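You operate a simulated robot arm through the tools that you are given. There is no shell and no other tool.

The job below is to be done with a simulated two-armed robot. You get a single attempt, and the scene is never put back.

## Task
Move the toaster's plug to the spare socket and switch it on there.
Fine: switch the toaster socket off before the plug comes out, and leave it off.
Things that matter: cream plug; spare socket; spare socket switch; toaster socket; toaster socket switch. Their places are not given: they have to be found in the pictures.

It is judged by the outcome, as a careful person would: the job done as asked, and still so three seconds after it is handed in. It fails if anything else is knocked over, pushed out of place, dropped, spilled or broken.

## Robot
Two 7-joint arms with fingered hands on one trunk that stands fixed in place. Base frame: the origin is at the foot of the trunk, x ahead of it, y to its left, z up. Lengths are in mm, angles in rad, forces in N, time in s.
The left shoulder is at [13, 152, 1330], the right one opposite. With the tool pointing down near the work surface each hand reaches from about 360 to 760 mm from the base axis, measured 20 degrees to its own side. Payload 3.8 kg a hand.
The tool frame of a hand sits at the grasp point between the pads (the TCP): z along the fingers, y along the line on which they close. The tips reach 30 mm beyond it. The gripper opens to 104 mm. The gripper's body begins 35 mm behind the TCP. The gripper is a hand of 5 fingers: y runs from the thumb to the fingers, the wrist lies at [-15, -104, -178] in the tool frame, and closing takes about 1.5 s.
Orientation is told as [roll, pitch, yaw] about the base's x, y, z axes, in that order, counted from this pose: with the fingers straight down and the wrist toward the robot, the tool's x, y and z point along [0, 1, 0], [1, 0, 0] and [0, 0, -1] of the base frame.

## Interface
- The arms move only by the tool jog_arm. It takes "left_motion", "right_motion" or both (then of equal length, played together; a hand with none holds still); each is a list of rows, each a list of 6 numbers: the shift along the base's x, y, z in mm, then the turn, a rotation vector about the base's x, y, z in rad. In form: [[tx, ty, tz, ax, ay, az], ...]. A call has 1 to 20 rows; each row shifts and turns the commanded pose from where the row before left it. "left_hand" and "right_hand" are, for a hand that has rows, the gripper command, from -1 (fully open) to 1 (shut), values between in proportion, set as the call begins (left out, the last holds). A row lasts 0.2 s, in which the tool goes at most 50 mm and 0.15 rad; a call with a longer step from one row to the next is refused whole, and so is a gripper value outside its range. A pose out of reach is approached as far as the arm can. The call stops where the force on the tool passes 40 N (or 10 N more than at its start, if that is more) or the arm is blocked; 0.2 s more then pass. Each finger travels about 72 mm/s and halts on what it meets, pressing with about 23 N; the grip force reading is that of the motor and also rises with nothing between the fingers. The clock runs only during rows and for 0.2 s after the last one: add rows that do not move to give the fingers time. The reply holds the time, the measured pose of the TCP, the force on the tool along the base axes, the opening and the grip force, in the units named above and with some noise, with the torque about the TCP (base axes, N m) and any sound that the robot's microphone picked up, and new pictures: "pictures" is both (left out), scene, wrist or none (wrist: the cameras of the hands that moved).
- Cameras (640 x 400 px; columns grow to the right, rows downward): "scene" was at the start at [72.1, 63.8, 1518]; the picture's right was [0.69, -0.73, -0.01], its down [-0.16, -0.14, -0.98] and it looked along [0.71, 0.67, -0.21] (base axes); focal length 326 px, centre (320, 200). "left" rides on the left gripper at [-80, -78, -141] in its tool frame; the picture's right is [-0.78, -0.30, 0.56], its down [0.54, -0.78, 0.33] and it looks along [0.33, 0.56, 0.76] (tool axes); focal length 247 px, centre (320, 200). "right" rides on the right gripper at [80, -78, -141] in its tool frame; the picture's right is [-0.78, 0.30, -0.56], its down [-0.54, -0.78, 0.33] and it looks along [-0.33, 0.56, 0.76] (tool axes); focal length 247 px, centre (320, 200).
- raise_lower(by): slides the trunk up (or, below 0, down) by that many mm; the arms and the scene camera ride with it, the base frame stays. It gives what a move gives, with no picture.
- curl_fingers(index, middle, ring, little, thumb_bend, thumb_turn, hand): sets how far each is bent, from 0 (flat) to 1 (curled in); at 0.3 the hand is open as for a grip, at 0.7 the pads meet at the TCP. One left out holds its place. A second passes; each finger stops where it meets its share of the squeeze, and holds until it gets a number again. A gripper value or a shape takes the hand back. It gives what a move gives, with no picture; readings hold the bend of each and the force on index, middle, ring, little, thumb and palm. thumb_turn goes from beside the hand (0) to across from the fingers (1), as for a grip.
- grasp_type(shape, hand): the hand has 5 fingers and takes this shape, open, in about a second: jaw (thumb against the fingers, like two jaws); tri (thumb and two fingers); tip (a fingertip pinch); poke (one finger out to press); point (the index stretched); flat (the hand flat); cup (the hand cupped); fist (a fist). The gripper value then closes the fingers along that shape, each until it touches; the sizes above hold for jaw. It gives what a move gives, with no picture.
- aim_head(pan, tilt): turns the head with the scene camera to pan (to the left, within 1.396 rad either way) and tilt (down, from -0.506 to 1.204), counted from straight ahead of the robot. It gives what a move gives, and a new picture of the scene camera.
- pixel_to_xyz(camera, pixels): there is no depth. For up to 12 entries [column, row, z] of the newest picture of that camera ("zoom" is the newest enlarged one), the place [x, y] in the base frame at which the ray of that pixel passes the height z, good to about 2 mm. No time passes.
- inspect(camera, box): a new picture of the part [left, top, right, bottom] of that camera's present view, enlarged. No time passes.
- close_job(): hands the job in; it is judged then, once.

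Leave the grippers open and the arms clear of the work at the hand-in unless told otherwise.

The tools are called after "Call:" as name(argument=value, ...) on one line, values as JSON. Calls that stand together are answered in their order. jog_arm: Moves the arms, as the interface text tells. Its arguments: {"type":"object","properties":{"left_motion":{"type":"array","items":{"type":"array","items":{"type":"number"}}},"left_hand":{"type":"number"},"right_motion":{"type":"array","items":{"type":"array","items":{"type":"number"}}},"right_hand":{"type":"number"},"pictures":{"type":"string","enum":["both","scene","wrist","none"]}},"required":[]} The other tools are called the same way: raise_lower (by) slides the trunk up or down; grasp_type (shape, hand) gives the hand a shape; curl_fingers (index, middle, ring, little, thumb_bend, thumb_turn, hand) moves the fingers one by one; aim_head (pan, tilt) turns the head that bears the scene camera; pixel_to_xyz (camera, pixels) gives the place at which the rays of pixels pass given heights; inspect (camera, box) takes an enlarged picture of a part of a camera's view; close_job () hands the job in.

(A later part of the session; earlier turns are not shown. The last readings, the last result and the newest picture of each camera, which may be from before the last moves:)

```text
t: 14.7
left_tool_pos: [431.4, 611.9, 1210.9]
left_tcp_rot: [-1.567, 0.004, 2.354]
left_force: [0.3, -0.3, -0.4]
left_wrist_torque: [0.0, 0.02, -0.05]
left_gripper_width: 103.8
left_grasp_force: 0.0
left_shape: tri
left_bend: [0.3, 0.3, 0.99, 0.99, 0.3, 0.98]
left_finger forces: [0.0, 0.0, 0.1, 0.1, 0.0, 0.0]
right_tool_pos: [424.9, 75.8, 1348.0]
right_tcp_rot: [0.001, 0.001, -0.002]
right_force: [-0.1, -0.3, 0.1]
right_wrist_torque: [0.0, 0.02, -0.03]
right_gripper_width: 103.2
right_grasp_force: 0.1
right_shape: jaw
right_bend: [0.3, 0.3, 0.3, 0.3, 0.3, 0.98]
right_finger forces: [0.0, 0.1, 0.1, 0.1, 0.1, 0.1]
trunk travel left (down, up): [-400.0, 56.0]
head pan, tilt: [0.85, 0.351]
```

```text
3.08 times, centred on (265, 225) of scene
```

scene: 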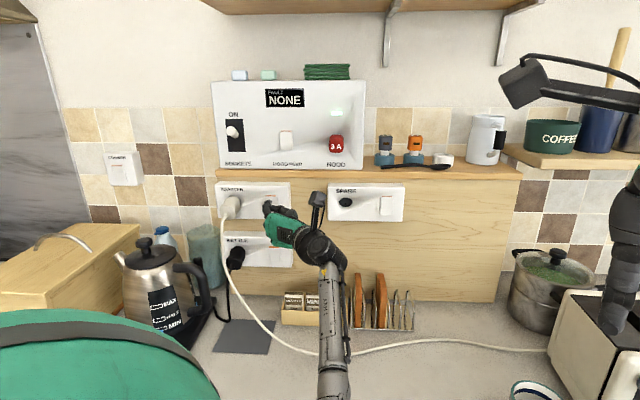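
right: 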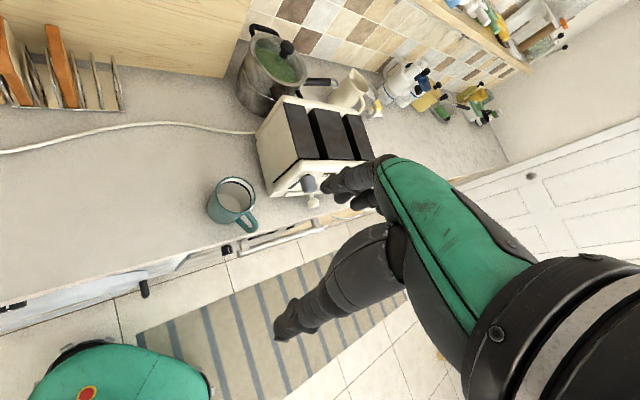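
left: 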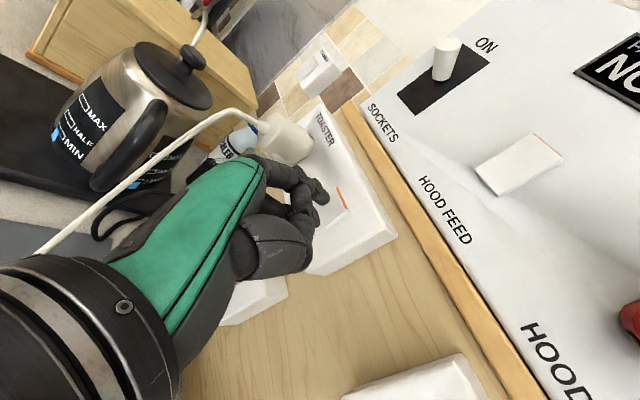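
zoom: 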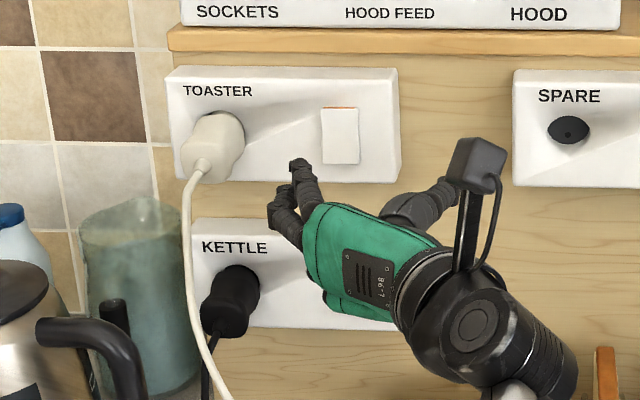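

In the tri shape the curled ring and little fingers would sit where the plug's cable hangs, so I'll later open those two and close only the index, middle and thumb. First I'll measure both plates at the same high zoom, to get the exact shift from the TOASTER to the SPARE socket.

Call:
inspect(camera="scene", box=[210, 170, 300, 230])

Call:
pixel_to_xyz(camera="zoom", pixels=[[320, 200, 1210], [320, 200, 1220], [100, 100, 1240], [100, 100, 1260]])

Call:
inspect(camera="scene", box=[320, 170, 410, 230])

Call:
pixel_to_xyz(camera="zoom", pixels=[[320, 200, 1210], [320, 200, 1220], [100, 100, 1240], [100, 100, 1260]])

```text
6.67 times, centred on (255, 200) of scene
```

zoom: 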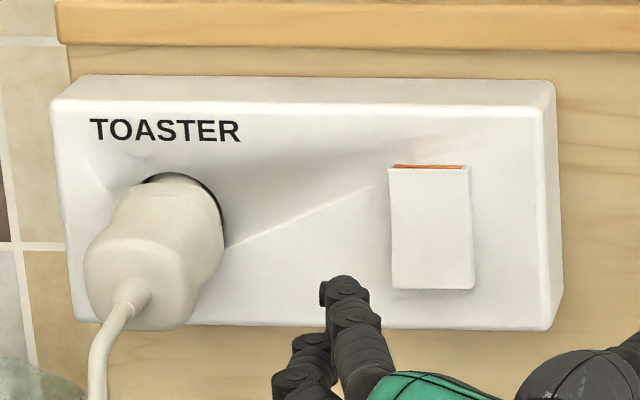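

```text
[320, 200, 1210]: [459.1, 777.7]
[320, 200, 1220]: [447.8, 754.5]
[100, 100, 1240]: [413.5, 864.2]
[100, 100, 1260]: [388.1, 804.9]
```

```text
6.67 times, centred on (365, 200) of scene
```

zoom: 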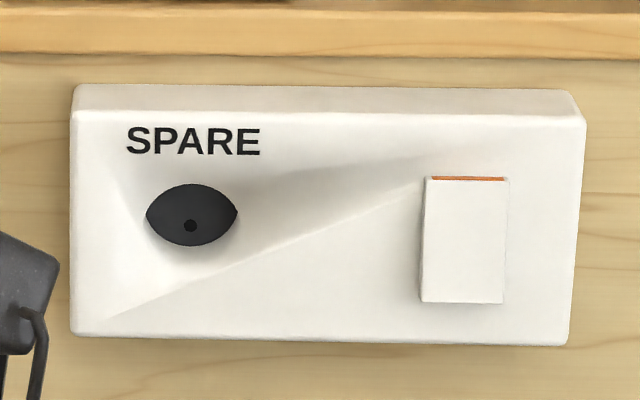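

```text
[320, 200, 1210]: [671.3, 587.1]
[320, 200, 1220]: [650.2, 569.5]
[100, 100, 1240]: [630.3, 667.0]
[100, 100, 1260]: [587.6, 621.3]
```

I'll turn matching features on both plates (switch centres, labels and corners) into places at two heights each, to work out the exact offset along the wall.

Call:
pixel_to_xyz(camera="scene", pixels=[[271.65, 204.24, 1200], [271.65, 204.24, 1220], [386.64, 206.15, 1200], [386.64, 206.15, 1220], [288.75, 186.2, 1240], [288.75, 186.2, 1260], [404.75, 187.7, 1240], [404.75, 187.7, 1260], [218.25, 218, 1160], [218.25, 218, 1180], [327.8, 220.55, 1160], [327.8, 220.55, 1180]])

Call:
pixel_to_xyz(camera="scene", pixels=[[231.9, 189.5, 1230], [231.9, 189.5, 1250], [345.95, 191, 1230], [345.95, 191, 1250], [289.2, 219.2, 1160], [289.2, 219.2, 1180], [402.05, 221.75, 1160], [402.05, 221.75, 1180], [215.25, 185.45, 1240], [215.25, 185.45, 1260], [327.8, 186.8, 1240], [327.8, 186.8, 1260]])

Call:
pixel_to_xyz(camera="scene", pixels=[[230, 213.5, 1200], [230, 213.5, 1220], [228, 212, 1200], [228, 212, 1220], [345.8, 204.4, 1200], [345.8, 204.4, 1220], [345.8, 203.5, 1200], [345.8, 203.5, 1220], [233, 205, 1200], [233, 205, 1220]])

```text
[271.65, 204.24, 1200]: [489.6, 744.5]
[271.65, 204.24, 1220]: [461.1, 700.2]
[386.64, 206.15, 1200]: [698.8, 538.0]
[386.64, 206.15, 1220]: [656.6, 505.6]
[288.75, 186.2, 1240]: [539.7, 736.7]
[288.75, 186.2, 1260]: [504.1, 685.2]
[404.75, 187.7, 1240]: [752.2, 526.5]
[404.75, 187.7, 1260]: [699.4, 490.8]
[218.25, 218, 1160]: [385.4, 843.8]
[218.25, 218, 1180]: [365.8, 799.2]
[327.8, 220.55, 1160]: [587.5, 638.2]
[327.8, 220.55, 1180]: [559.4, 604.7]
```

```text
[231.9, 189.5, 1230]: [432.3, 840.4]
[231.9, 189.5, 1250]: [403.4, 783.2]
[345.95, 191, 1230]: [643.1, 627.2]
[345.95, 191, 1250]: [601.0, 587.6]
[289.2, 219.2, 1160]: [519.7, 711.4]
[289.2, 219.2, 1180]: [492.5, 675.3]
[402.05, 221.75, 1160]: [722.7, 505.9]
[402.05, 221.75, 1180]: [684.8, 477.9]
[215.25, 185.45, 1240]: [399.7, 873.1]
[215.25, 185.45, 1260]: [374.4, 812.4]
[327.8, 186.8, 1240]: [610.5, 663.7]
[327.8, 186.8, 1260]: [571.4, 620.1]
```

```text
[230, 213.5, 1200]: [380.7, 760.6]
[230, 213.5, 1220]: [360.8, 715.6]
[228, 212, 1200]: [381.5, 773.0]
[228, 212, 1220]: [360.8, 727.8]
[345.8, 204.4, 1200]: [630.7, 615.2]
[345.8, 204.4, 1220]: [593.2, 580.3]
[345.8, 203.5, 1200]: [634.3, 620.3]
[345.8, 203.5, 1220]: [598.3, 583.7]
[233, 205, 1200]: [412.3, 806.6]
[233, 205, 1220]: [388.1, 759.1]
```

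Matching features give a shift of 280.5 mm along the wall, with no height change. The SPARE hole is at u ≈ 9, z ≈ 1212 and the TOASTER plug at u ≈ −271.5, z ≈ 1211. Before bringing the hand in, I'll check the height of the kettle handle (corner at scene (203,270), left (204,126)) and fetch a clean look at it.

Call:
inspect(camera="scene", box=[110, 220, 260, 320])

Call:
inspect(camera="left", box=[120, 90, 300, 210])

```text
4.00 times, centred on (185, 270) of scene
```

zoom: 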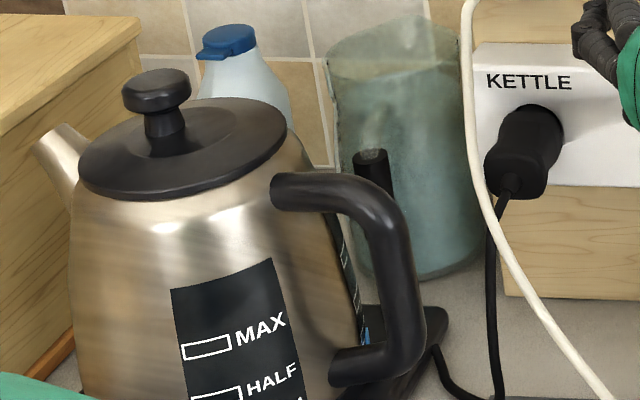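

```text
3.33 times, centred on (210, 150) of left
```

zoom: 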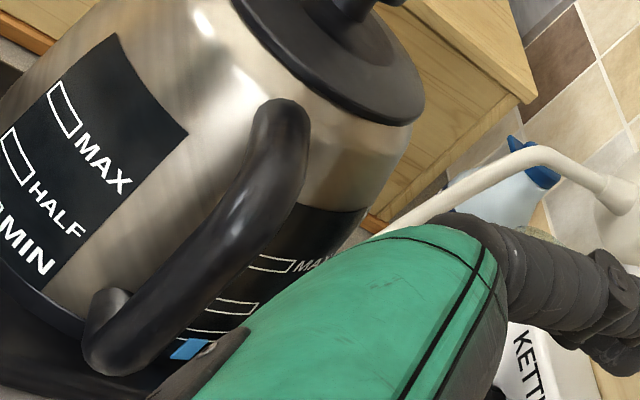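

The outer top corner of the kettle handle is at scene (201,271) and left (199.5,126). I'll triangulate it.

Call:
pixel_to_xyz(camera="scene", pixels=[[201.25, 271, 1080], [201.25, 271, 1140], [184, 264, 1080], [184, 264, 1140], [226, 290, 1050], [226, 290, 1100], [222, 248, 1100], [222, 248, 1160]])

Call:
pixel_to_xyz(camera="left", pixels=[[199.5, 126, 1080], [199.5, 126, 1140], [208, 145, 1080], [208, 145, 1140], [275, 137, 1150], [275, 137, 1200], [300, 152, 1180], [300, 152, 1210]])

```text
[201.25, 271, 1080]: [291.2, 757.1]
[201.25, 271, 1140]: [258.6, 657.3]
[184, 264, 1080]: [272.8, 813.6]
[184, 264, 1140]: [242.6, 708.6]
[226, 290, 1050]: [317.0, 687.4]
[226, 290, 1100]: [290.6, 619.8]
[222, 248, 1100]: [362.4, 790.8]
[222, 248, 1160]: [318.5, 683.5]
```

```text
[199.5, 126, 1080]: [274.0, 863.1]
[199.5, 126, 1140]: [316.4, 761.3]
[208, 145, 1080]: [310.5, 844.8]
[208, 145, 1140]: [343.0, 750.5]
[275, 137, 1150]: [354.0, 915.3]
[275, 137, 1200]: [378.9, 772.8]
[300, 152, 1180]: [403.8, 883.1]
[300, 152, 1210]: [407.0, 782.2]
```

The handle's top is at z ≤ 1115, so a hand at z 1212 (lowest finger about 1150) clears it. Now I'll open the hand as a jaw, back off about 38 mm, then move left along the wall to line up with the plug at u −271.5.

Call:
grasp_type(hand="left", shape="jaw")

Call:
jog_arm(left_motion=[[-26.7, -26.7, 2, 0, 0, 0], [-25.4, 25.4, 0, 0, 0, 0], [-25.4, 25.4, 0, 0, 0, 0], [-25.4, 25.4, 0, 0, 0, 0], [-25.4, 25.4, 0, 0, 0, 0]], pictures="both")

```text
t: 15.6
left_tool_pos: [431.5, 613.1, 1211.9]
left_tcp_rot: [-1.567, 0.004, 2.355]
left_force: [0.3, 0.1, 0.7]
left_wrist_torque: [-0.01, -0.01, 0.03]
left_gripper_width: 103.8
left_grasp_force: 0.1
left_shape: jaw
left_bend: [0.3, 0.3, 0.3, 0.3, 0.3, 0.98]
left_finger forces: [0.0, 0.0, 0.0, 0.0, 0.1, 0.0]
right_tool_pos: [422.3, 75.4, 1348.8]
right_tcp_rot: [0.0, 0.003, -0.001]
right_force: [0.2, 0.1, -0.9]
right_wrist_torque: [0.0, -0.01, -0.03]
right_gripper_width: 103.7
right_grasp_force: 0.0
right_shape: jaw
right_bend: [0.3, 0.3, 0.3, 0.3, 0.3, 0.98]
right_finger forces: [0.1, 0.1, 0.0, 0.2, 0.1, 0.0]
trunk travel left (down, up): [-400.0, 56.0]
head pan, tilt: [0.85, 0.351]
```

```text
t: 16.8
left_tool_pos: [300.4, 686.6, 1214.3]
left_tcp_rot: [-1.568, 0.004, 2.355]
left_force: [0.0, 0.0, 0.1]
left_wrist_torque: [0.01, 0.0, 0.0]
left_gripper_width: 104.0
left_grasp_force: 0.1
left_shape: jaw
left_bend: [0.3, 0.3, 0.3, 0.3, 0.3, 0.98]
left_finger forces: [0.0, 0.0, 0.0, 0.0, 0.0, 0.0]
right_tool_pos: [422.7, 75.7, 1347.8]
right_tcp_rot: [0.001, 0.001, -0.002]
right_force: [-0.4, 1.0, 0.3]
right_wrist_torque: [0.02, 0.01, 0.01]
right_gripper_width: 103.7
right_grasp_force: 0.0
right_shape: jaw
right_bend: [0.3, 0.3, 0.3, 0.3, 0.3, 0.98]
right_finger forces: [0.0, 0.0, 0.0, 0.0, 0.0, 0.1]
trunk travel left (down, up): [-400.0, 56.0]
head pan, tilt: [0.85, 0.351]
```

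scene: 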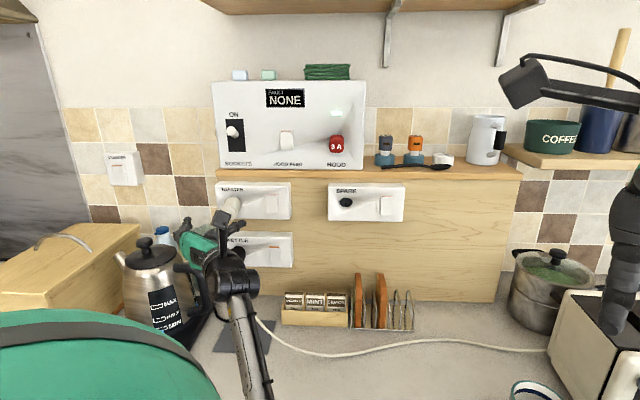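
left: 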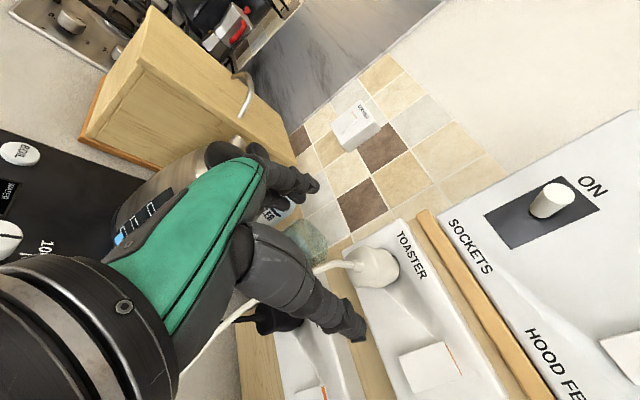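

The hand is in line with the plug: the approach axis projects to about (372,262) in the wrist picture and the plug is at (375,265). I'll zoom in to check the cable relative to the thumb and fingers.

Call:
inspect(camera="left", box=[230, 140, 430, 360])

Call:
inspect(camera="scene", box=[160, 170, 290, 290])

```text
1.82 times, centred on (330, 250) of left
```

zoom: 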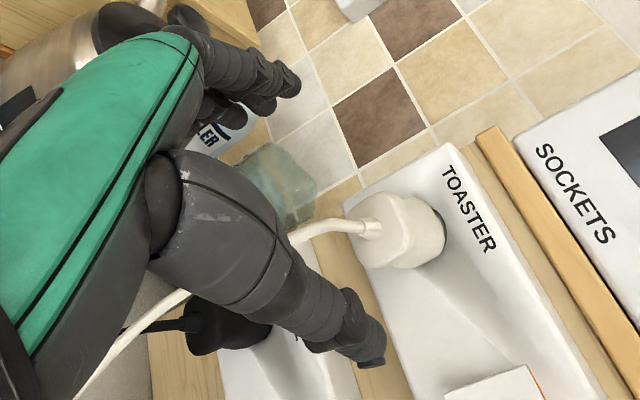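

```text
3.33 times, centred on (225, 230) of scene
```

zoom: 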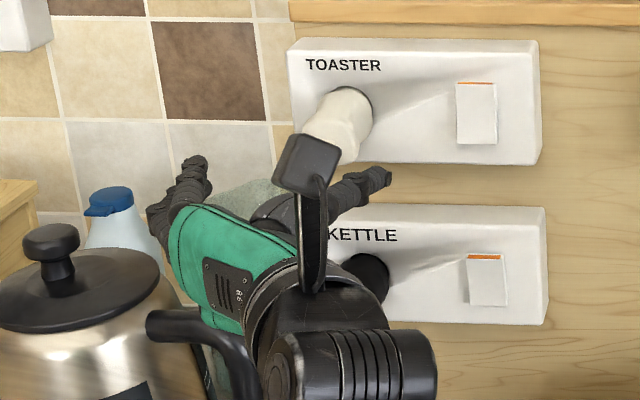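

The cable passes between thumb and fingers, and the plug is about 2 mm to the right and 3 mm lower than the hand axis. I'll go forward 90 mm with that correction, leaving the last 20 mm for after a check.

Call:
jog_arm(left_motion=[[16.3, 15.6, -0.7, 0, 0, 0], [16.3, 15.6, -0.7, 0, 0, 0], [16.3, 15.6, -0.7, 0, 0, 0], [16.3, 15.6, -0.7, 0, 0, 0]], pictures="both")

Call:
inspect(camera="left", box=[230, 140, 430, 360])

Call:
inspect(camera="scene", box=[180, 160, 300, 280])

```text
t: 17.8
left_tool_pos: [371.2, 748.7, 1213.3]
left_tcp_rot: [-1.567, 0.003, 2.356]
left_force: [0.2, 0.2, -0.6]
left_wrist_torque: [0.01, 0.03, 0.03]
left_gripper_width: 103.6
left_grasp_force: 0.0
left_shape: jaw
left_bend: [0.3, 0.3, 0.3, 0.3, 0.3, 0.98]
left_finger forces: [0.0, 0.0, 0.0, 0.1, 0.0, 0.0]
right_tool_pos: [425.0, 75.0, 1347.4]
right_tcp_rot: [-0.001, 0.003, -0.002]
right_force: [0.1, 0.6, -0.8]
right_wrist_torque: [-0.01, 0.01, 0.01]
right_gripper_width: 103.5
right_grasp_force: 0.1
right_shape: jaw
right_bend: [0.3, 0.3, 0.3, 0.3, 0.3, 0.98]
right_finger forces: [0.2, 0.0, 0.0, 0.0, 0.0, 0.0]
trunk travel left (down, up): [-400.0, 56.0]
head pan, tilt: [0.85, 0.351]
```

scene: 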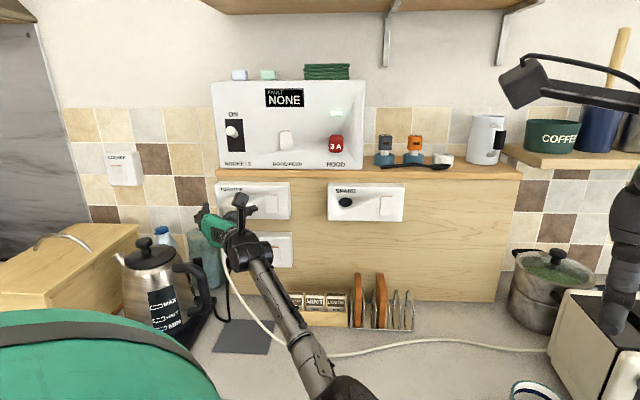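
left: 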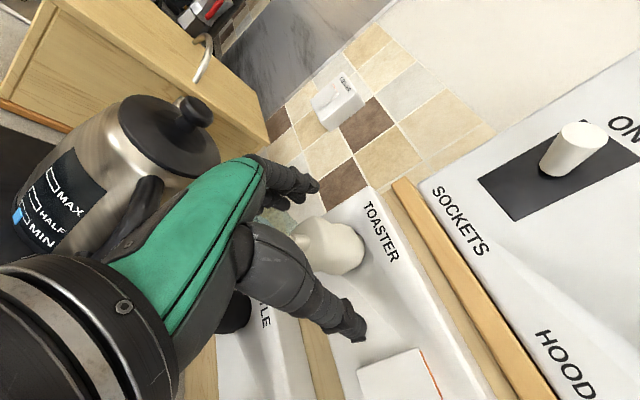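

```text
1.82 times, centred on (330, 250) of left
```

zoom: 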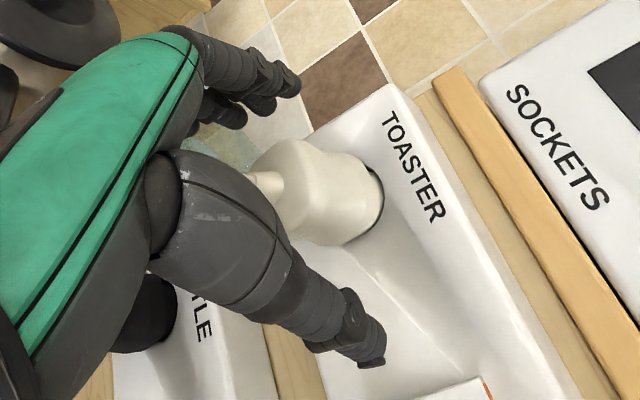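

```text
3.33 times, centred on (240, 220) of scene
```

zoom: 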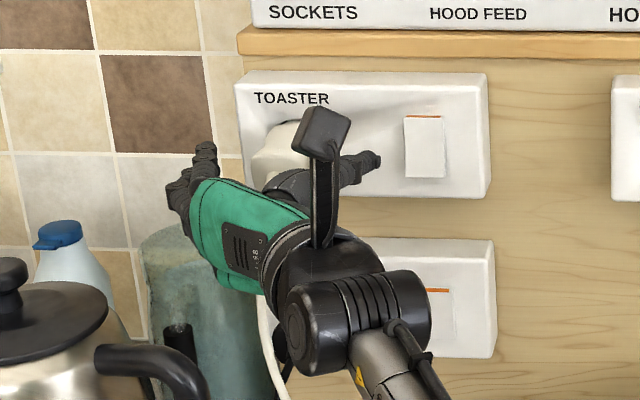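

Well aligned: the plug's axis falls right on the TCP axis. I'll advance the last 17 mm and then close the index, middle and thumb on the plug, leaving the ring and little fingers open for the cable.

Call:
jog_arm(left_motion=[[6, 6, -0.5, 0, 0, 0], [6, 6, -0.5, 0, 0, 0], [0, 0, 0, 0, 0, 0]], pictures="wrist")

Call:
inspect(camera="left", box=[230, 140, 430, 360])

```text
t: 18.6
left_tool_pos: [380.8, 760.5, 1211.0]
left_tcp_rot: [-1.568, 0.004, 2.356]
left_force: [-0.5, -0.1, 0.0]
left_wrist_torque: [0.0, 0.0, 0.03]
left_gripper_width: 103.8
left_grasp_force: 0.1
left_shape: jaw
left_bend: [0.3, 0.3, 0.3, 0.3, 0.3, 0.98]
left_finger forces: [0.0, 0.0, 0.0, 0.0, 0.1, 0.0]
right_tool_pos: [423.0, 75.3, 1347.8]
right_tcp_rot: [0.0, 0.002, -0.002]
right_force: [-0.5, 0.1, 0.3]
right_wrist_torque: [0.02, 0.01, -0.04]
right_gripper_width: 103.5
right_grasp_force: 0.0
right_shape: jaw
right_bend: [0.3, 0.3, 0.3, 0.3, 0.3, 0.98]
right_finger forces: [0.0, 0.0, 0.1, 0.0, 0.0, 0.0]
trunk travel left (down, up): [-400.0, 56.0]
head pan, tilt: [0.85, 0.351]
```

left: 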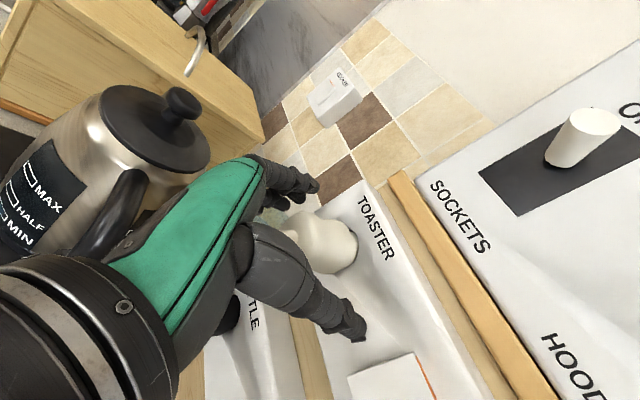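

```text
1.82 times, centred on (330, 250) of left
```

zoom: 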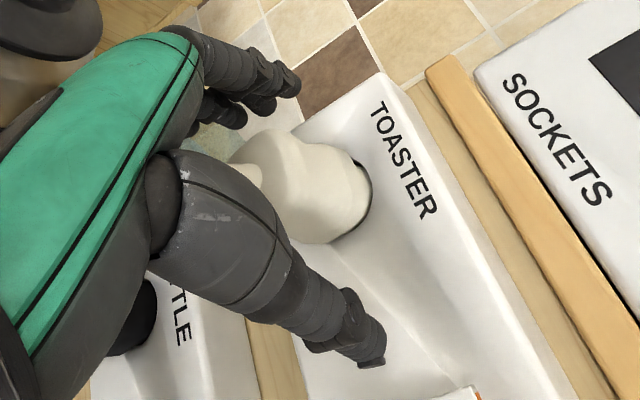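

TCP is now at u −268.5, w 807, z 1211 and the plug is about 1.5 mm further left. I'll make that small shift, then close the index, middle and thumb on it.

Call:
jog_arm(left_motion=[[0.5, 2.5, 0.7, 0, 0, 0], [0, 0, 0, 0, 0, 0]], pictures="none")

Call:
curl_fingers(hand="left", index=0.75, middle=0.75, ring=0.25, little=0.25, thumb_bend=0.75, thumb_turn=1.0)

Call:
inspect(camera="left", box=[230, 140, 430, 360])

Call:
inspect(camera="scene", box=[180, 160, 300, 280])

```text
t: 19.2
left_tool_pos: [380.0, 763.3, 1213.3]
left_tcp_rot: [-1.566, 0.004, 2.354]
left_force: [-0.4, -1.4, 0.2]
left_wrist_torque: [0.0, 0.0, -0.02]
left_gripper_width: 103.8
left_grasp_force: 0.0
left_shape: jaw
left_bend: [0.3, 0.3, 0.3, 0.3, 0.3, 0.98]
left_finger forces: [0.0, 0.0, 0.0, 0.1, 0.0, 0.0]
right_tool_pos: [424.4, 75.8, 1347.6]
right_tcp_rot: [0.001, 0.002, -0.001]
right_force: [-0.6, 0.4, -0.1]
right_wrist_torque: [-0.02, -0.04, -0.02]
right_gripper_width: 103.4
right_grasp_force: 0.1
right_shape: jaw
right_bend: [0.3, 0.3, 0.3, 0.3, 0.3, 0.98]
right_finger forces: [0.1, 0.0, 0.1, 0.1, 0.0, 0.1]
trunk travel left (down, up): [-400.0, 56.0]
head pan, tilt: [0.85, 0.351]
```

```text
t: 20.2
left_tool_pos: [378.1, 764.8, 1213.5]
left_tcp_rot: [-1.569, 0.005, 2.355]
left_force: [-8.1, 3.3, 0.7]
left_wrist_torque: [0.1, 0.08, 0.36]
left_gripper_width: 31.1
left_grasp_force: 13.8
left_shape: fingers
left_bend: [0.6, 0.47, 0.25, 0.25, 0.59, 1.0]
left_finger forces: [9.0, 9.3, 0.0, 0.1, 9.9, 0.1]
right_tool_pos: [423.9, 76.4, 1349.3]
right_tcp_rot: [0.001, 0.001, 0.0]
right_force: [-0.4, 0.2, 0.8]
right_wrist_torque: [-0.02, -0.01, -0.04]
right_gripper_width: 103.5
right_grasp_force: 0.0
right_shape: jaw
right_bend: [0.3, 0.3, 0.3, 0.3, 0.3, 0.98]
right_finger forces: [0.0, 0.0, 0.0, 0.1, 0.1, 0.0]
trunk travel left (down, up): [-400.0, 56.0]
head pan, tilt: [0.85, 0.351]
```

```text
1.82 times, centred on (330, 250) of left
```

zoom: 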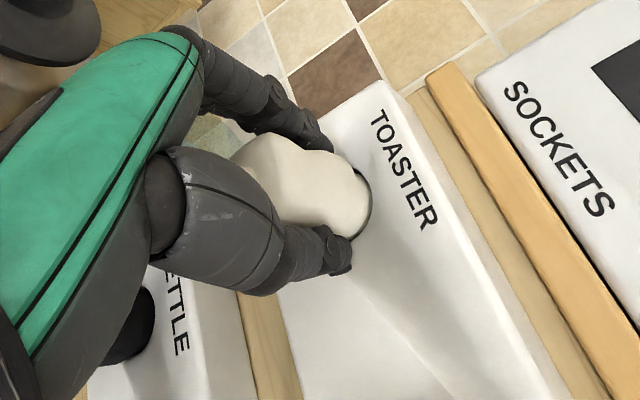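

```text
3.33 times, centred on (240, 220) of scene
```

zoom: 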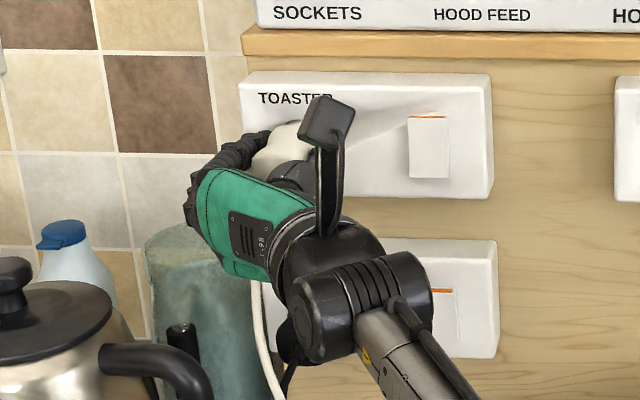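

The plug is held: index 9 N, middle 9 N, thumb 10 N, width 31 mm. I'll pull straight out from the wall in small steps and watch whether the plug comes along.

Call:
jog_arm(left_motion=[[-2.8, -2.8, 0, 0, 0, 0], [-2.8, -2.8, 0, 0, 0, 0], [-2.8, -2.8, 0, 0, 0, 0]], pictures="wrist")

Call:
inspect(camera="left", box=[230, 140, 430, 360])

```text
t: 21.0
left_tool_pos: [373.5, 756.3, 1210.9]
left_tcp_rot: [-1.565, 0.005, 2.353]
left_force: [1.1, 1.9, 0.0]
left_wrist_torque: [0.0, -0.05, -0.01]
left_gripper_width: 31.1
left_grasp_force: 9.5
left_shape: fingers
left_bend: [0.58, 0.55, 0.25, 0.25, 0.61, 1.0]
left_finger forces: [9.1, 0.1, 0.0, 0.0, 9.4, 0.1]
right_tool_pos: [424.4, 74.2, 1347.9]
right_tcp_rot: [0.0, 0.002, -0.002]
right_force: [0.0, -0.5, 0.5]
right_wrist_torque: [-0.01, 0.02, 0.01]
right_gripper_width: 103.6
right_grasp_force: 0.0
right_shape: jaw
right_bend: [0.3, 0.3, 0.3, 0.3, 0.3, 0.98]
right_finger forces: [0.1, 0.0, 0.0, 0.1, 0.1, 0.0]
trunk travel left (down, up): [-400.0, 56.0]
head pan, tilt: [0.85, 0.351]
```

left: 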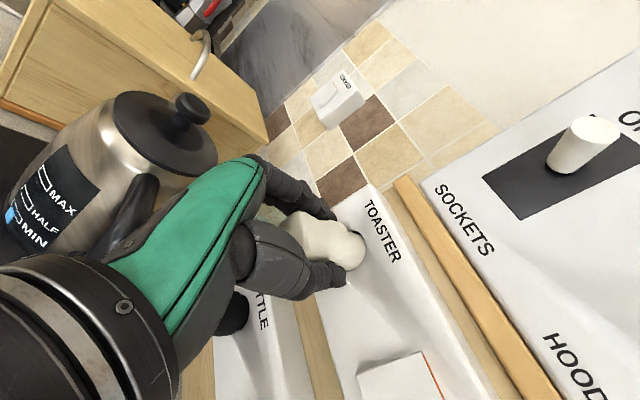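

```text
1.82 times, centred on (330, 250) of left
```

zoom: 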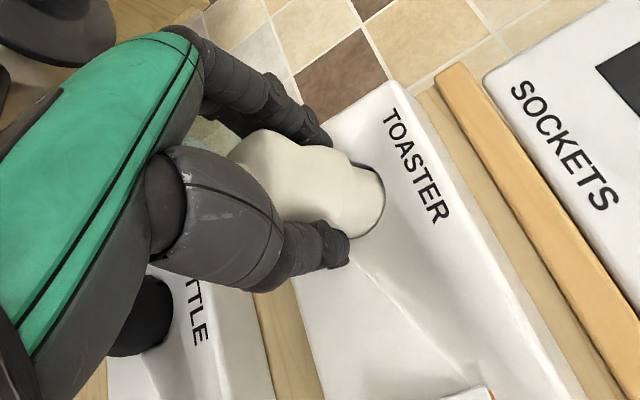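

The plug has come with the hand (its outer end sits in the same place between the fingers, and more of its nose shows). The middle finger lost contact, so I'll squeeze again and then continue the pull.

Call:
curl_fingers(hand="left", index=0.8, middle=0.8, thumb_bend=0.8)

Call:
jog_arm(left_motion=[[-2.8, -2.8, 0, 0, 0, 0], [-2.8, -2.8, 0, 0, 0, 0], [-2.8, -2.8, 0, 0, 0, 0]], pictures="wrist")

Call:
inspect(camera="left", box=[230, 140, 430, 360])

```text
t: 22.0
left_tool_pos: [371.6, 755.4, 1210.8]
left_tcp_rot: [-1.566, 0.004, 2.356]
left_force: [-1.1, -1.8, -3.7]
left_wrist_torque: [-0.03, 0.07, -0.08]
left_gripper_width: 30.6
left_grasp_force: 19.7
left_shape: fingers
left_bend: [0.56, 0.58, 0.25, 0.25, 0.62, 1.0]
left_finger forces: [9.6, 9.3, 0.1, 0.0, 20.5, 0.0]
right_tool_pos: [424.6, 75.0, 1349.0]
right_tcp_rot: [-0.001, 0.001, -0.002]
right_force: [-0.9, -0.1, 0.1]
right_wrist_torque: [0.02, 0.03, -0.03]
right_gripper_width: 103.6
right_grasp_force: 0.0
right_shape: jaw
right_bend: [0.3, 0.3, 0.3, 0.3, 0.3, 0.98]
right_finger forces: [0.0, 0.0, 0.0, 0.0, 0.0, 0.0]
trunk travel left (down, up): [-400.0, 56.0]
head pan, tilt: [0.85, 0.351]
```

```text
t: 22.8
left_tool_pos: [364.6, 747.1, 1210.9]
left_tcp_rot: [-1.566, 0.003, 2.354]
left_force: [0.4, -0.7, 0.4]
left_wrist_torque: [-0.03, 0.05, 0.04]
left_gripper_width: 30.9
left_grasp_force: 19.3
left_shape: fingers
left_bend: [0.56, 0.58, 0.25, 0.25, 0.63, 1.0]
left_finger forces: [10.3, 9.1, 0.1, 0.0, 19.4, 0.0]
right_tool_pos: [424.2, 75.3, 1347.9]
right_tcp_rot: [0.0, 0.003, -0.003]
right_force: [0.1, -0.5, 0.3]
right_wrist_torque: [-0.02, 0.0, 0.02]
right_gripper_width: 103.8
right_grasp_force: 0.1
right_shape: jaw
right_bend: [0.3, 0.3, 0.3, 0.3, 0.3, 0.98]
right_finger forces: [0.0, 0.1, 0.0, 0.0, 0.0, 0.1]
trunk travel left (down, up): [-400.0, 56.0]
head pan, tilt: [0.85, 0.351]
```

left: 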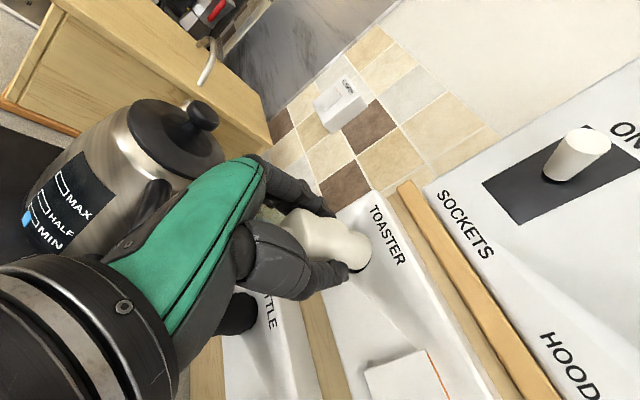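

```text
1.82 times, centred on (330, 250) of left
```

zoom: 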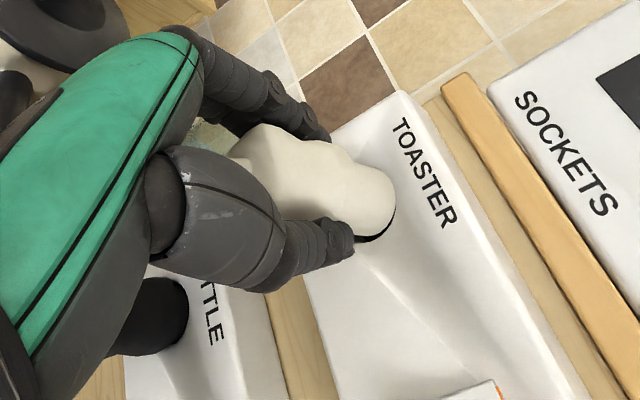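

A firm grip now (thumb 19 N, index 10, middle 9) and the plug keeps sliding out with no resistance. I'll pull another 50 mm straight out.

Call:
jog_arm(left_motion=[[-5, -5, 0, 0, 0, 0], [-5, -5, 0, 0, 0, 0], [-5, -5, 0, 0, 0, 0], [-5, -5, 0, 0, 0, 0], [-5, -5, 0, 0, 0, 0], [-5, -5, 0, 0, 0, 0], [-5, -5, 0, 0, 0, 0]], pictures="both")

Call:
inspect(camera="left", box=[230, 140, 430, 360])

Call:
inspect(camera="scene", box=[180, 160, 300, 280])

```text
t: 24.4
left_tool_pos: [328.3, 712.1, 1211.1]
left_tcp_rot: [-1.567, 0.004, 2.354]
left_force: [-0.1, -0.7, -0.4]
left_wrist_torque: [-0.01, -0.01, 0.02]
left_gripper_width: 30.7
left_grasp_force: 19.3
left_shape: fingers
left_bend: [0.56, 0.58, 0.25, 0.25, 0.63, 1.0]
left_finger forces: [10.5, 8.8, 0.1, 0.2, 19.2, 0.1]
right_tool_pos: [424.8, 75.2, 1348.0]
right_tcp_rot: [-0.001, 0.001, -0.002]
right_force: [0.7, -0.1, -0.4]
right_wrist_torque: [-0.01, 0.01, 0.0]
right_gripper_width: 103.6
right_grasp_force: 0.1
right_shape: jaw
right_bend: [0.3, 0.3, 0.3, 0.3, 0.3, 0.98]
right_finger forces: [0.0, 0.1, 0.0, 0.0, 0.0, 0.1]
trunk travel left (down, up): [-400.0, 56.0]
head pan, tilt: [0.85, 0.351]
```

scene: 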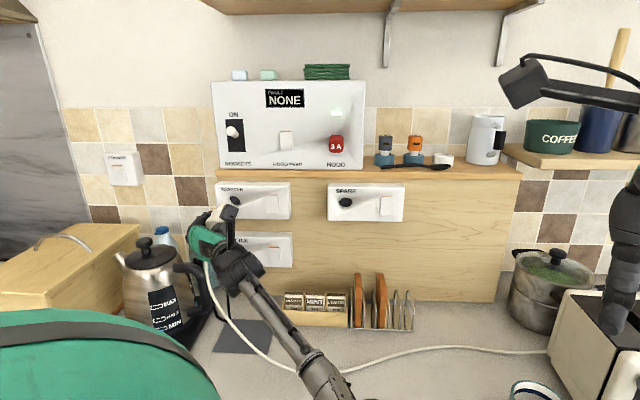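
left: 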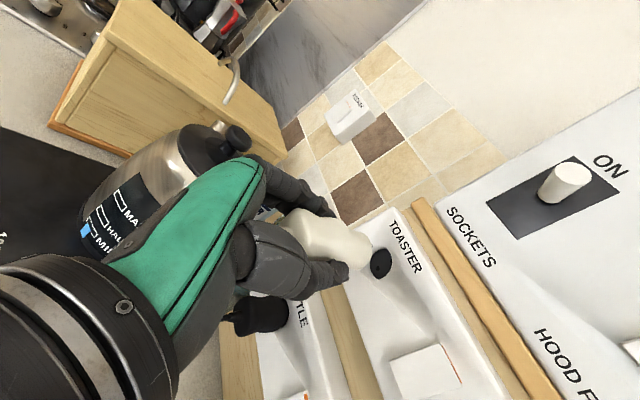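

```text
1.82 times, centred on (330, 250) of left
```

zoom: 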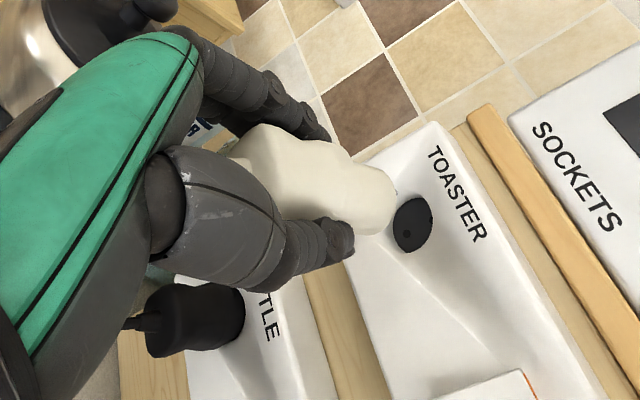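

```text
3.33 times, centred on (240, 220) of scene
```

zoom: 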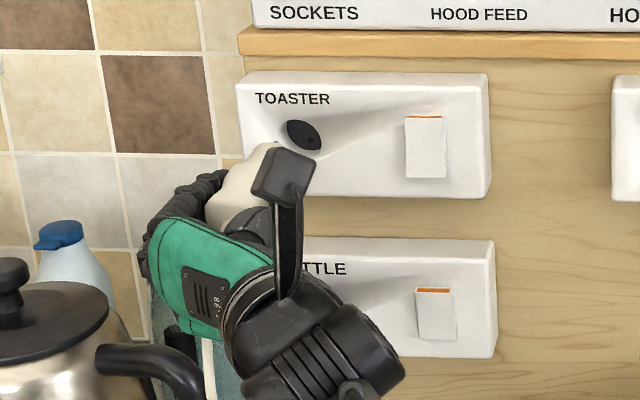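

The plug is out: the TOASTER hole shows and the nose reaches about 80 mm past the TCP (w ≈ 815), clear of the plates. With no side force while sliding out, the TOASTER hole axis matches TCP u ≈ −271, z ≈ 1211, so SPARE should be TCP u ≈ 9.5, z ≈ 1211. I'll carry the plug right along the wall, and move the right hand aside to its own side to leave room.

Call:
jog_arm(left_motion=[[13.75, -14.55, 0, 0, 0, 0], [13.75, -14.55, 0, 0, 0, 0], [13.75, -14.55, 0, 0, 0, 0], [13.75, -14.55, 0, 0, 0, 0], [13.75, -14.55, 0, 0, 0, 0], [13.75, -14.55, 0, 0, 0, 0], [13.75, -14.55, 0, 0, 0, 0]], right_motion=[[0, -18, 0, 0, 0, 0], [0, -18, 0, 0, 0, 0], [0, -18, 0, 0, 0, 0], [0, -18, 0, 0, 0, 0], [0, -18, 0, 0, 0, 0], [0, -18, 0, 0, 0, 0], [0, -18, 0, 0, 0, 0]], pictures="both")

```text
t: 26.0
left_tool_pos: [418.0, 620.6, 1209.9]
left_tcp_rot: [-1.568, 0.004, 2.354]
left_force: [0.5, -0.4, 0.2]
left_wrist_torque: [-0.01, 0.02, 0.0]
left_gripper_width: 30.7
left_grasp_force: 19.0
left_shape: fingers
left_bend: [0.56, 0.58, 0.25, 0.25, 0.63, 1.0]
left_finger forces: [10.4, 8.8, 0.0, 0.0, 19.2, 0.1]
left hand out of reach, approached as far as the arm can: row 4, 5
right_tool_pos: [424.1, -51.3, 1345.7]
right_tcp_rot: [0.002, -0.001, -0.002]
right_force: [0.6, -0.4, 0.5]
right_wrist_torque: [-0.03, 0.03, 0.03]
right_gripper_width: 103.5
right_grasp_force: 0.1
right_shape: jaw
right_bend: [0.3, 0.3, 0.3, 0.3, 0.3, 0.98]
right_finger forces: [0.0, 0.1, 0.1, 0.0, 0.0, 0.1]
trunk travel left (down, up): [-400.0, 56.0]
head pan, tilt: [0.85, 0.351]
```

scene: 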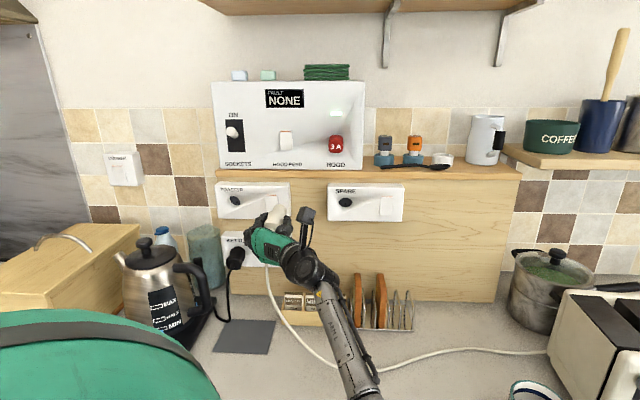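
right: 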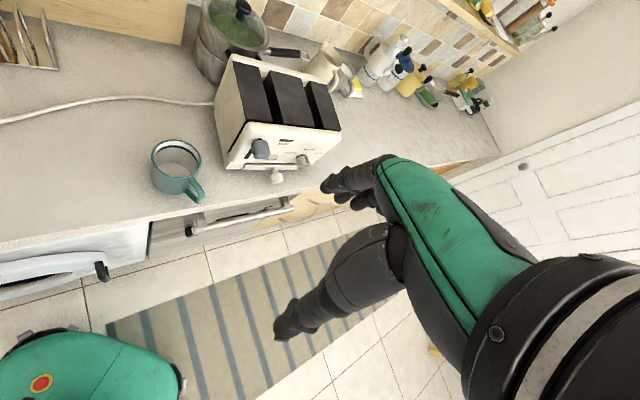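
left: 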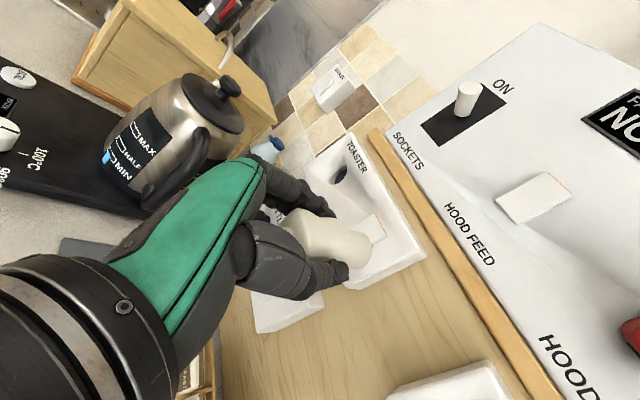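

The hand is at u −143, w 734, plug still firm (thumb 19 N). A couple of rows were near an arm limit, but it moved on. I'll carry on right with a slight forward shift to reach u ≈ 9.5, w ≈ 745.

Call:
jog_arm(left_motion=[[16.5, -14.3, 0.2, 0, 0, 0], [16.5, -14.3, 0.2, 0, 0, 0], [16.5, -14.3, 0.2, 0, 0, 0], [16.5, -14.3, 0.2, 0, 0, 0], [16.5, -14.3, 0.2, 0, 0, 0], [16.5, -14.3, 0.1, 0, 0, 0], [16.5, -14.3, 0, 0, 0, 0], [0, 0, 0, 0, 0, 0]], pictures="both")

Call:
inspect(camera="left", box=[230, 140, 430, 360])

Call:
inspect(camera="scene", box=[290, 160, 410, 280])

```text
t: 27.8
left_tool_pos: [533.1, 521.8, 1209.7]
left_tcp_rot: [-1.567, 0.003, 2.354]
left_force: [-0.9, 0.0, -0.1]
left_wrist_torque: [-0.04, 0.0, -0.05]
left_gripper_width: 30.8
left_grasp_force: 19.0
left_shape: fingers
left_bend: [0.56, 0.58, 0.25, 0.25, 0.63, 1.0]
left_finger forces: [10.5, 8.6, 0.1, 0.0, 19.2, 0.1]
right_tool_pos: [423.9, -50.9, 1346.0]
right_tcp_rot: [-0.001, 0.003, -0.002]
right_force: [0.5, -0.2, 0.1]
right_wrist_torque: [-0.01, 0.0, 0.02]
right_gripper_width: 103.6
right_grasp_force: 0.1
right_shape: jaw
right_bend: [0.3, 0.3, 0.3, 0.3, 0.3, 0.98]
right_finger forces: [0.1, 0.1, 0.0, 0.0, 0.0, 0.0]
trunk travel left (down, up): [-400.0, 56.0]
head pan, tilt: [0.85, 0.351]
```

scene: 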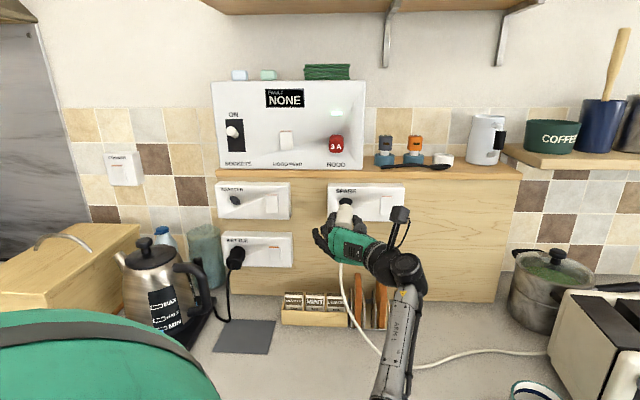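
left: 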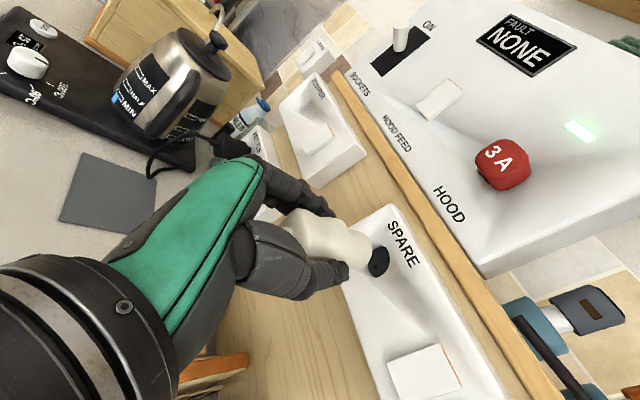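

```text
1.82 times, centred on (330, 250) of left
```

zoom: 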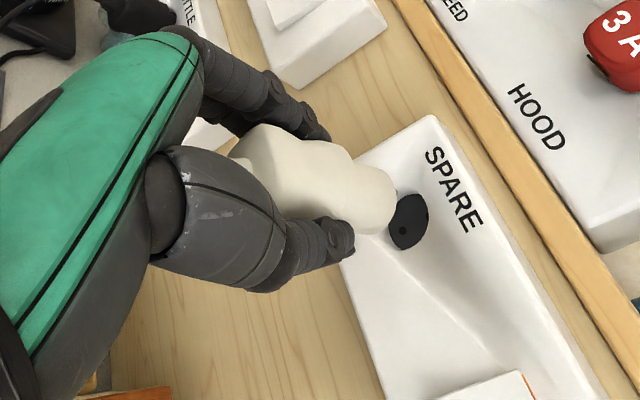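

```text
3.33 times, centred on (350, 220) of scene
```

zoom: 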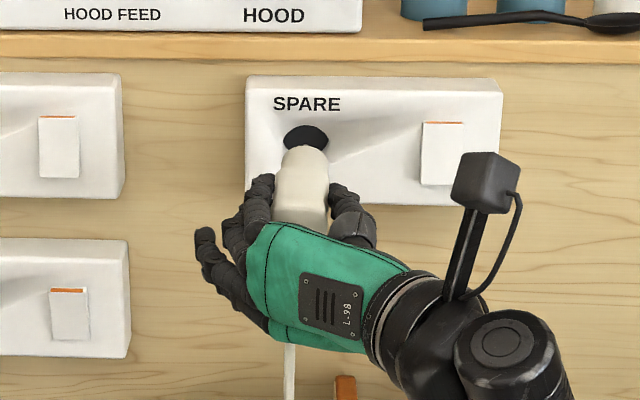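

The plug now stands right before the SPARE hole (TCP u 8.0, w 746, z 1209.7); the nose looks about 2 mm left of the hole and slightly low. I'll zoom in closely on both views to measure.

Call:
inspect(camera="scene", box=[325, 185, 370, 230])

Call:
inspect(camera="left", box=[320, 210, 400, 290])

Call:
jog_arm(left_motion=[[0, 0, 0, 0, 0, 0]], pictures="none")

Call:
jog_arm(left_motion=[[0, 0, 0, 0, 0, 0]], pictures="none")

```text
8.89 times, centred on (348, 208) of scene
```

zoom: 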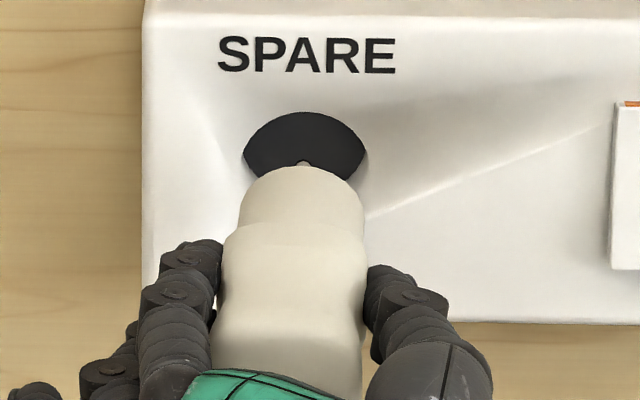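

```text
5.00 times, centred on (360, 250) of left
```

zoom: 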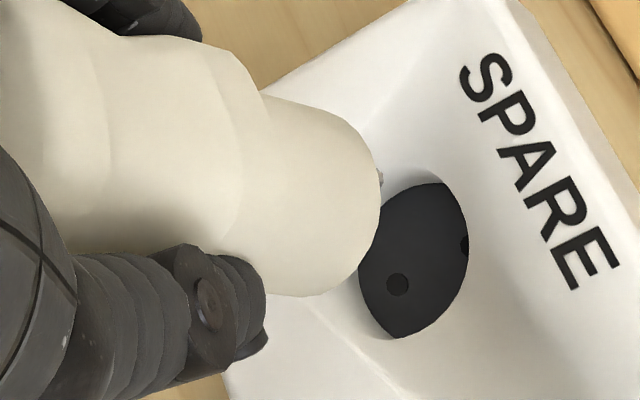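

```text
t: 28.2
left_tool_pos: [533.3, 520.9, 1210.2]
left_tcp_rot: [-1.567, 0.004, 2.354]
left_force: [0.4, 0.8, 1.2]
left_wrist_torque: [-0.02, 0.03, 0.01]
left_gripper_width: 30.8
left_grasp_force: 19.6
left_shape: fingers
left_bend: [0.56, 0.58, 0.25, 0.25, 0.63, 1.0]
left_finger forces: [10.4, 8.8, 0.1, 0.0, 19.2, 0.1]
right_tool_pos: [424.4, -50.5, 1346.2]
right_tcp_rot: [-0.001, 0.003, -0.001]
right_force: [0.5, -0.9, -0.2]
right_wrist_torque: [-0.02, -0.02, 0.0]
right_gripper_width: 103.8
right_grasp_force: 0.0
right_shape: jaw
right_bend: [0.3, 0.3, 0.3, 0.3, 0.3, 0.98]
right_finger forces: [0.0, 0.0, 0.1, 0.2, 0.0, 0.1]
trunk travel left (down, up): [-400.0, 56.0]
head pan, tilt: [0.85, 0.351]
```

```text
t: 28.6
left_tool_pos: [533.2, 520.0, 1208.7]
left_tcp_rot: [-1.567, 0.003, 2.355]
left_force: [-0.8, 0.0, 0.2]
left_wrist_torque: [-0.01, 0.02, 0.01]
left_gripper_width: 30.6
left_grasp_force: 19.3
left_shape: fingers
left_bend: [0.56, 0.58, 0.25, 0.25, 0.63, 1.0]
left_finger forces: [10.4, 8.7, 0.0, 0.0, 19.2, 0.0]
right_tool_pos: [422.6, -49.1, 1346.1]
right_tcp_rot: [-0.001, 0.001, -0.002]
right_force: [-0.6, -0.2, 0.9]
right_wrist_torque: [-0.02, -0.01, -0.01]
right_gripper_width: 103.7
right_grasp_force: 0.0
right_shape: jaw
right_bend: [0.3, 0.3, 0.3, 0.3, 0.3, 0.98]
right_finger forces: [0.0, 0.0, 0.0, 0.0, 0.1, 0.0]
trunk travel left (down, up): [-400.0, 56.0]
head pan, tilt: [0.85, 0.351]
```

The plug has two vertical pins and the socket has matching holes, and the roll hasn't changed in the grip. From the scene picture, the nose is about 1.2 mm left of the hole centre. The height readings average 1209.5, against 1211 while sliding out of TOASTER. I'll shift +1.1 mm right and +1.5 mm up, then advance 17 mm so the nose is just before the rim, and look again.

Call:
jog_arm(left_motion=[[0.8, -0.8, 1.5, 0, 0, 0], [4, 4, 0, 0, 0, 0], [4, 4, 0, 0, 0, 0], [4, 4, 0, 0, 0, 0], [0, 0, 0, 0, 0, 0]], pictures="none")

Call:
inspect(camera="scene", box=[325, 185, 370, 230])

Call:
inspect(camera="left", box=[320, 210, 400, 290])

```text
t: 29.8
left_tool_pos: [544.1, 534.1, 1210.0]
left_tcp_rot: [-1.565, 0.003, 2.355]
left_force: [-0.3, -0.4, -1.0]
left_wrist_torque: [-0.02, 0.01, -0.02]
left_gripper_width: 30.7
left_grasp_force: 19.6
left_shape: fingers
left_bend: [0.56, 0.58, 0.25, 0.25, 0.63, 1.0]
left_finger forces: [10.4, 8.7, 0.1, 0.0, 19.2, 0.0]
right_tool_pos: [423.4, -50.2, 1345.4]
right_tcp_rot: [0.0, 0.003, -0.001]
right_force: [0.7, 0.0, 0.3]
right_wrist_torque: [0.02, 0.0, 0.02]
right_gripper_width: 103.5
right_grasp_force: 0.1
right_shape: jaw
right_bend: [0.3, 0.3, 0.3, 0.3, 0.3, 0.98]
right_finger forces: [0.1, 0.0, 0.1, 0.1, 0.0, 0.0]
trunk travel left (down, up): [-400.0, 56.0]
head pan, tilt: [0.85, 0.351]
```

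```text
8.89 times, centred on (348, 208) of scene
```

zoom: 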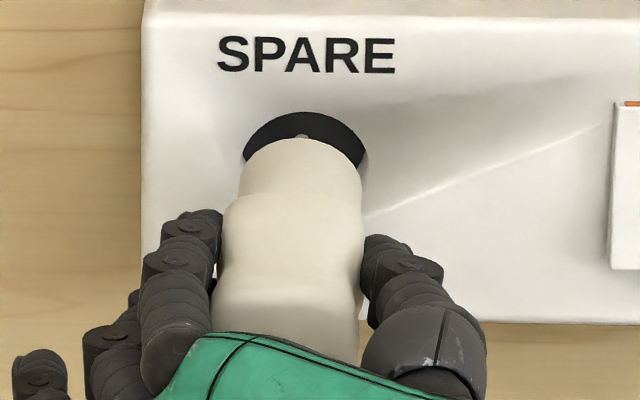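

```text
5.00 times, centred on (360, 250) of left
```

zoom: 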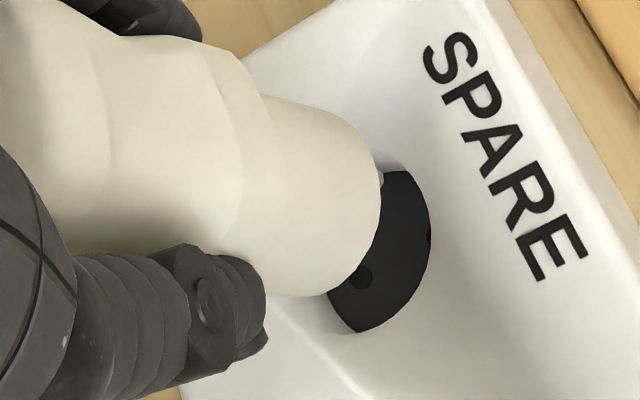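

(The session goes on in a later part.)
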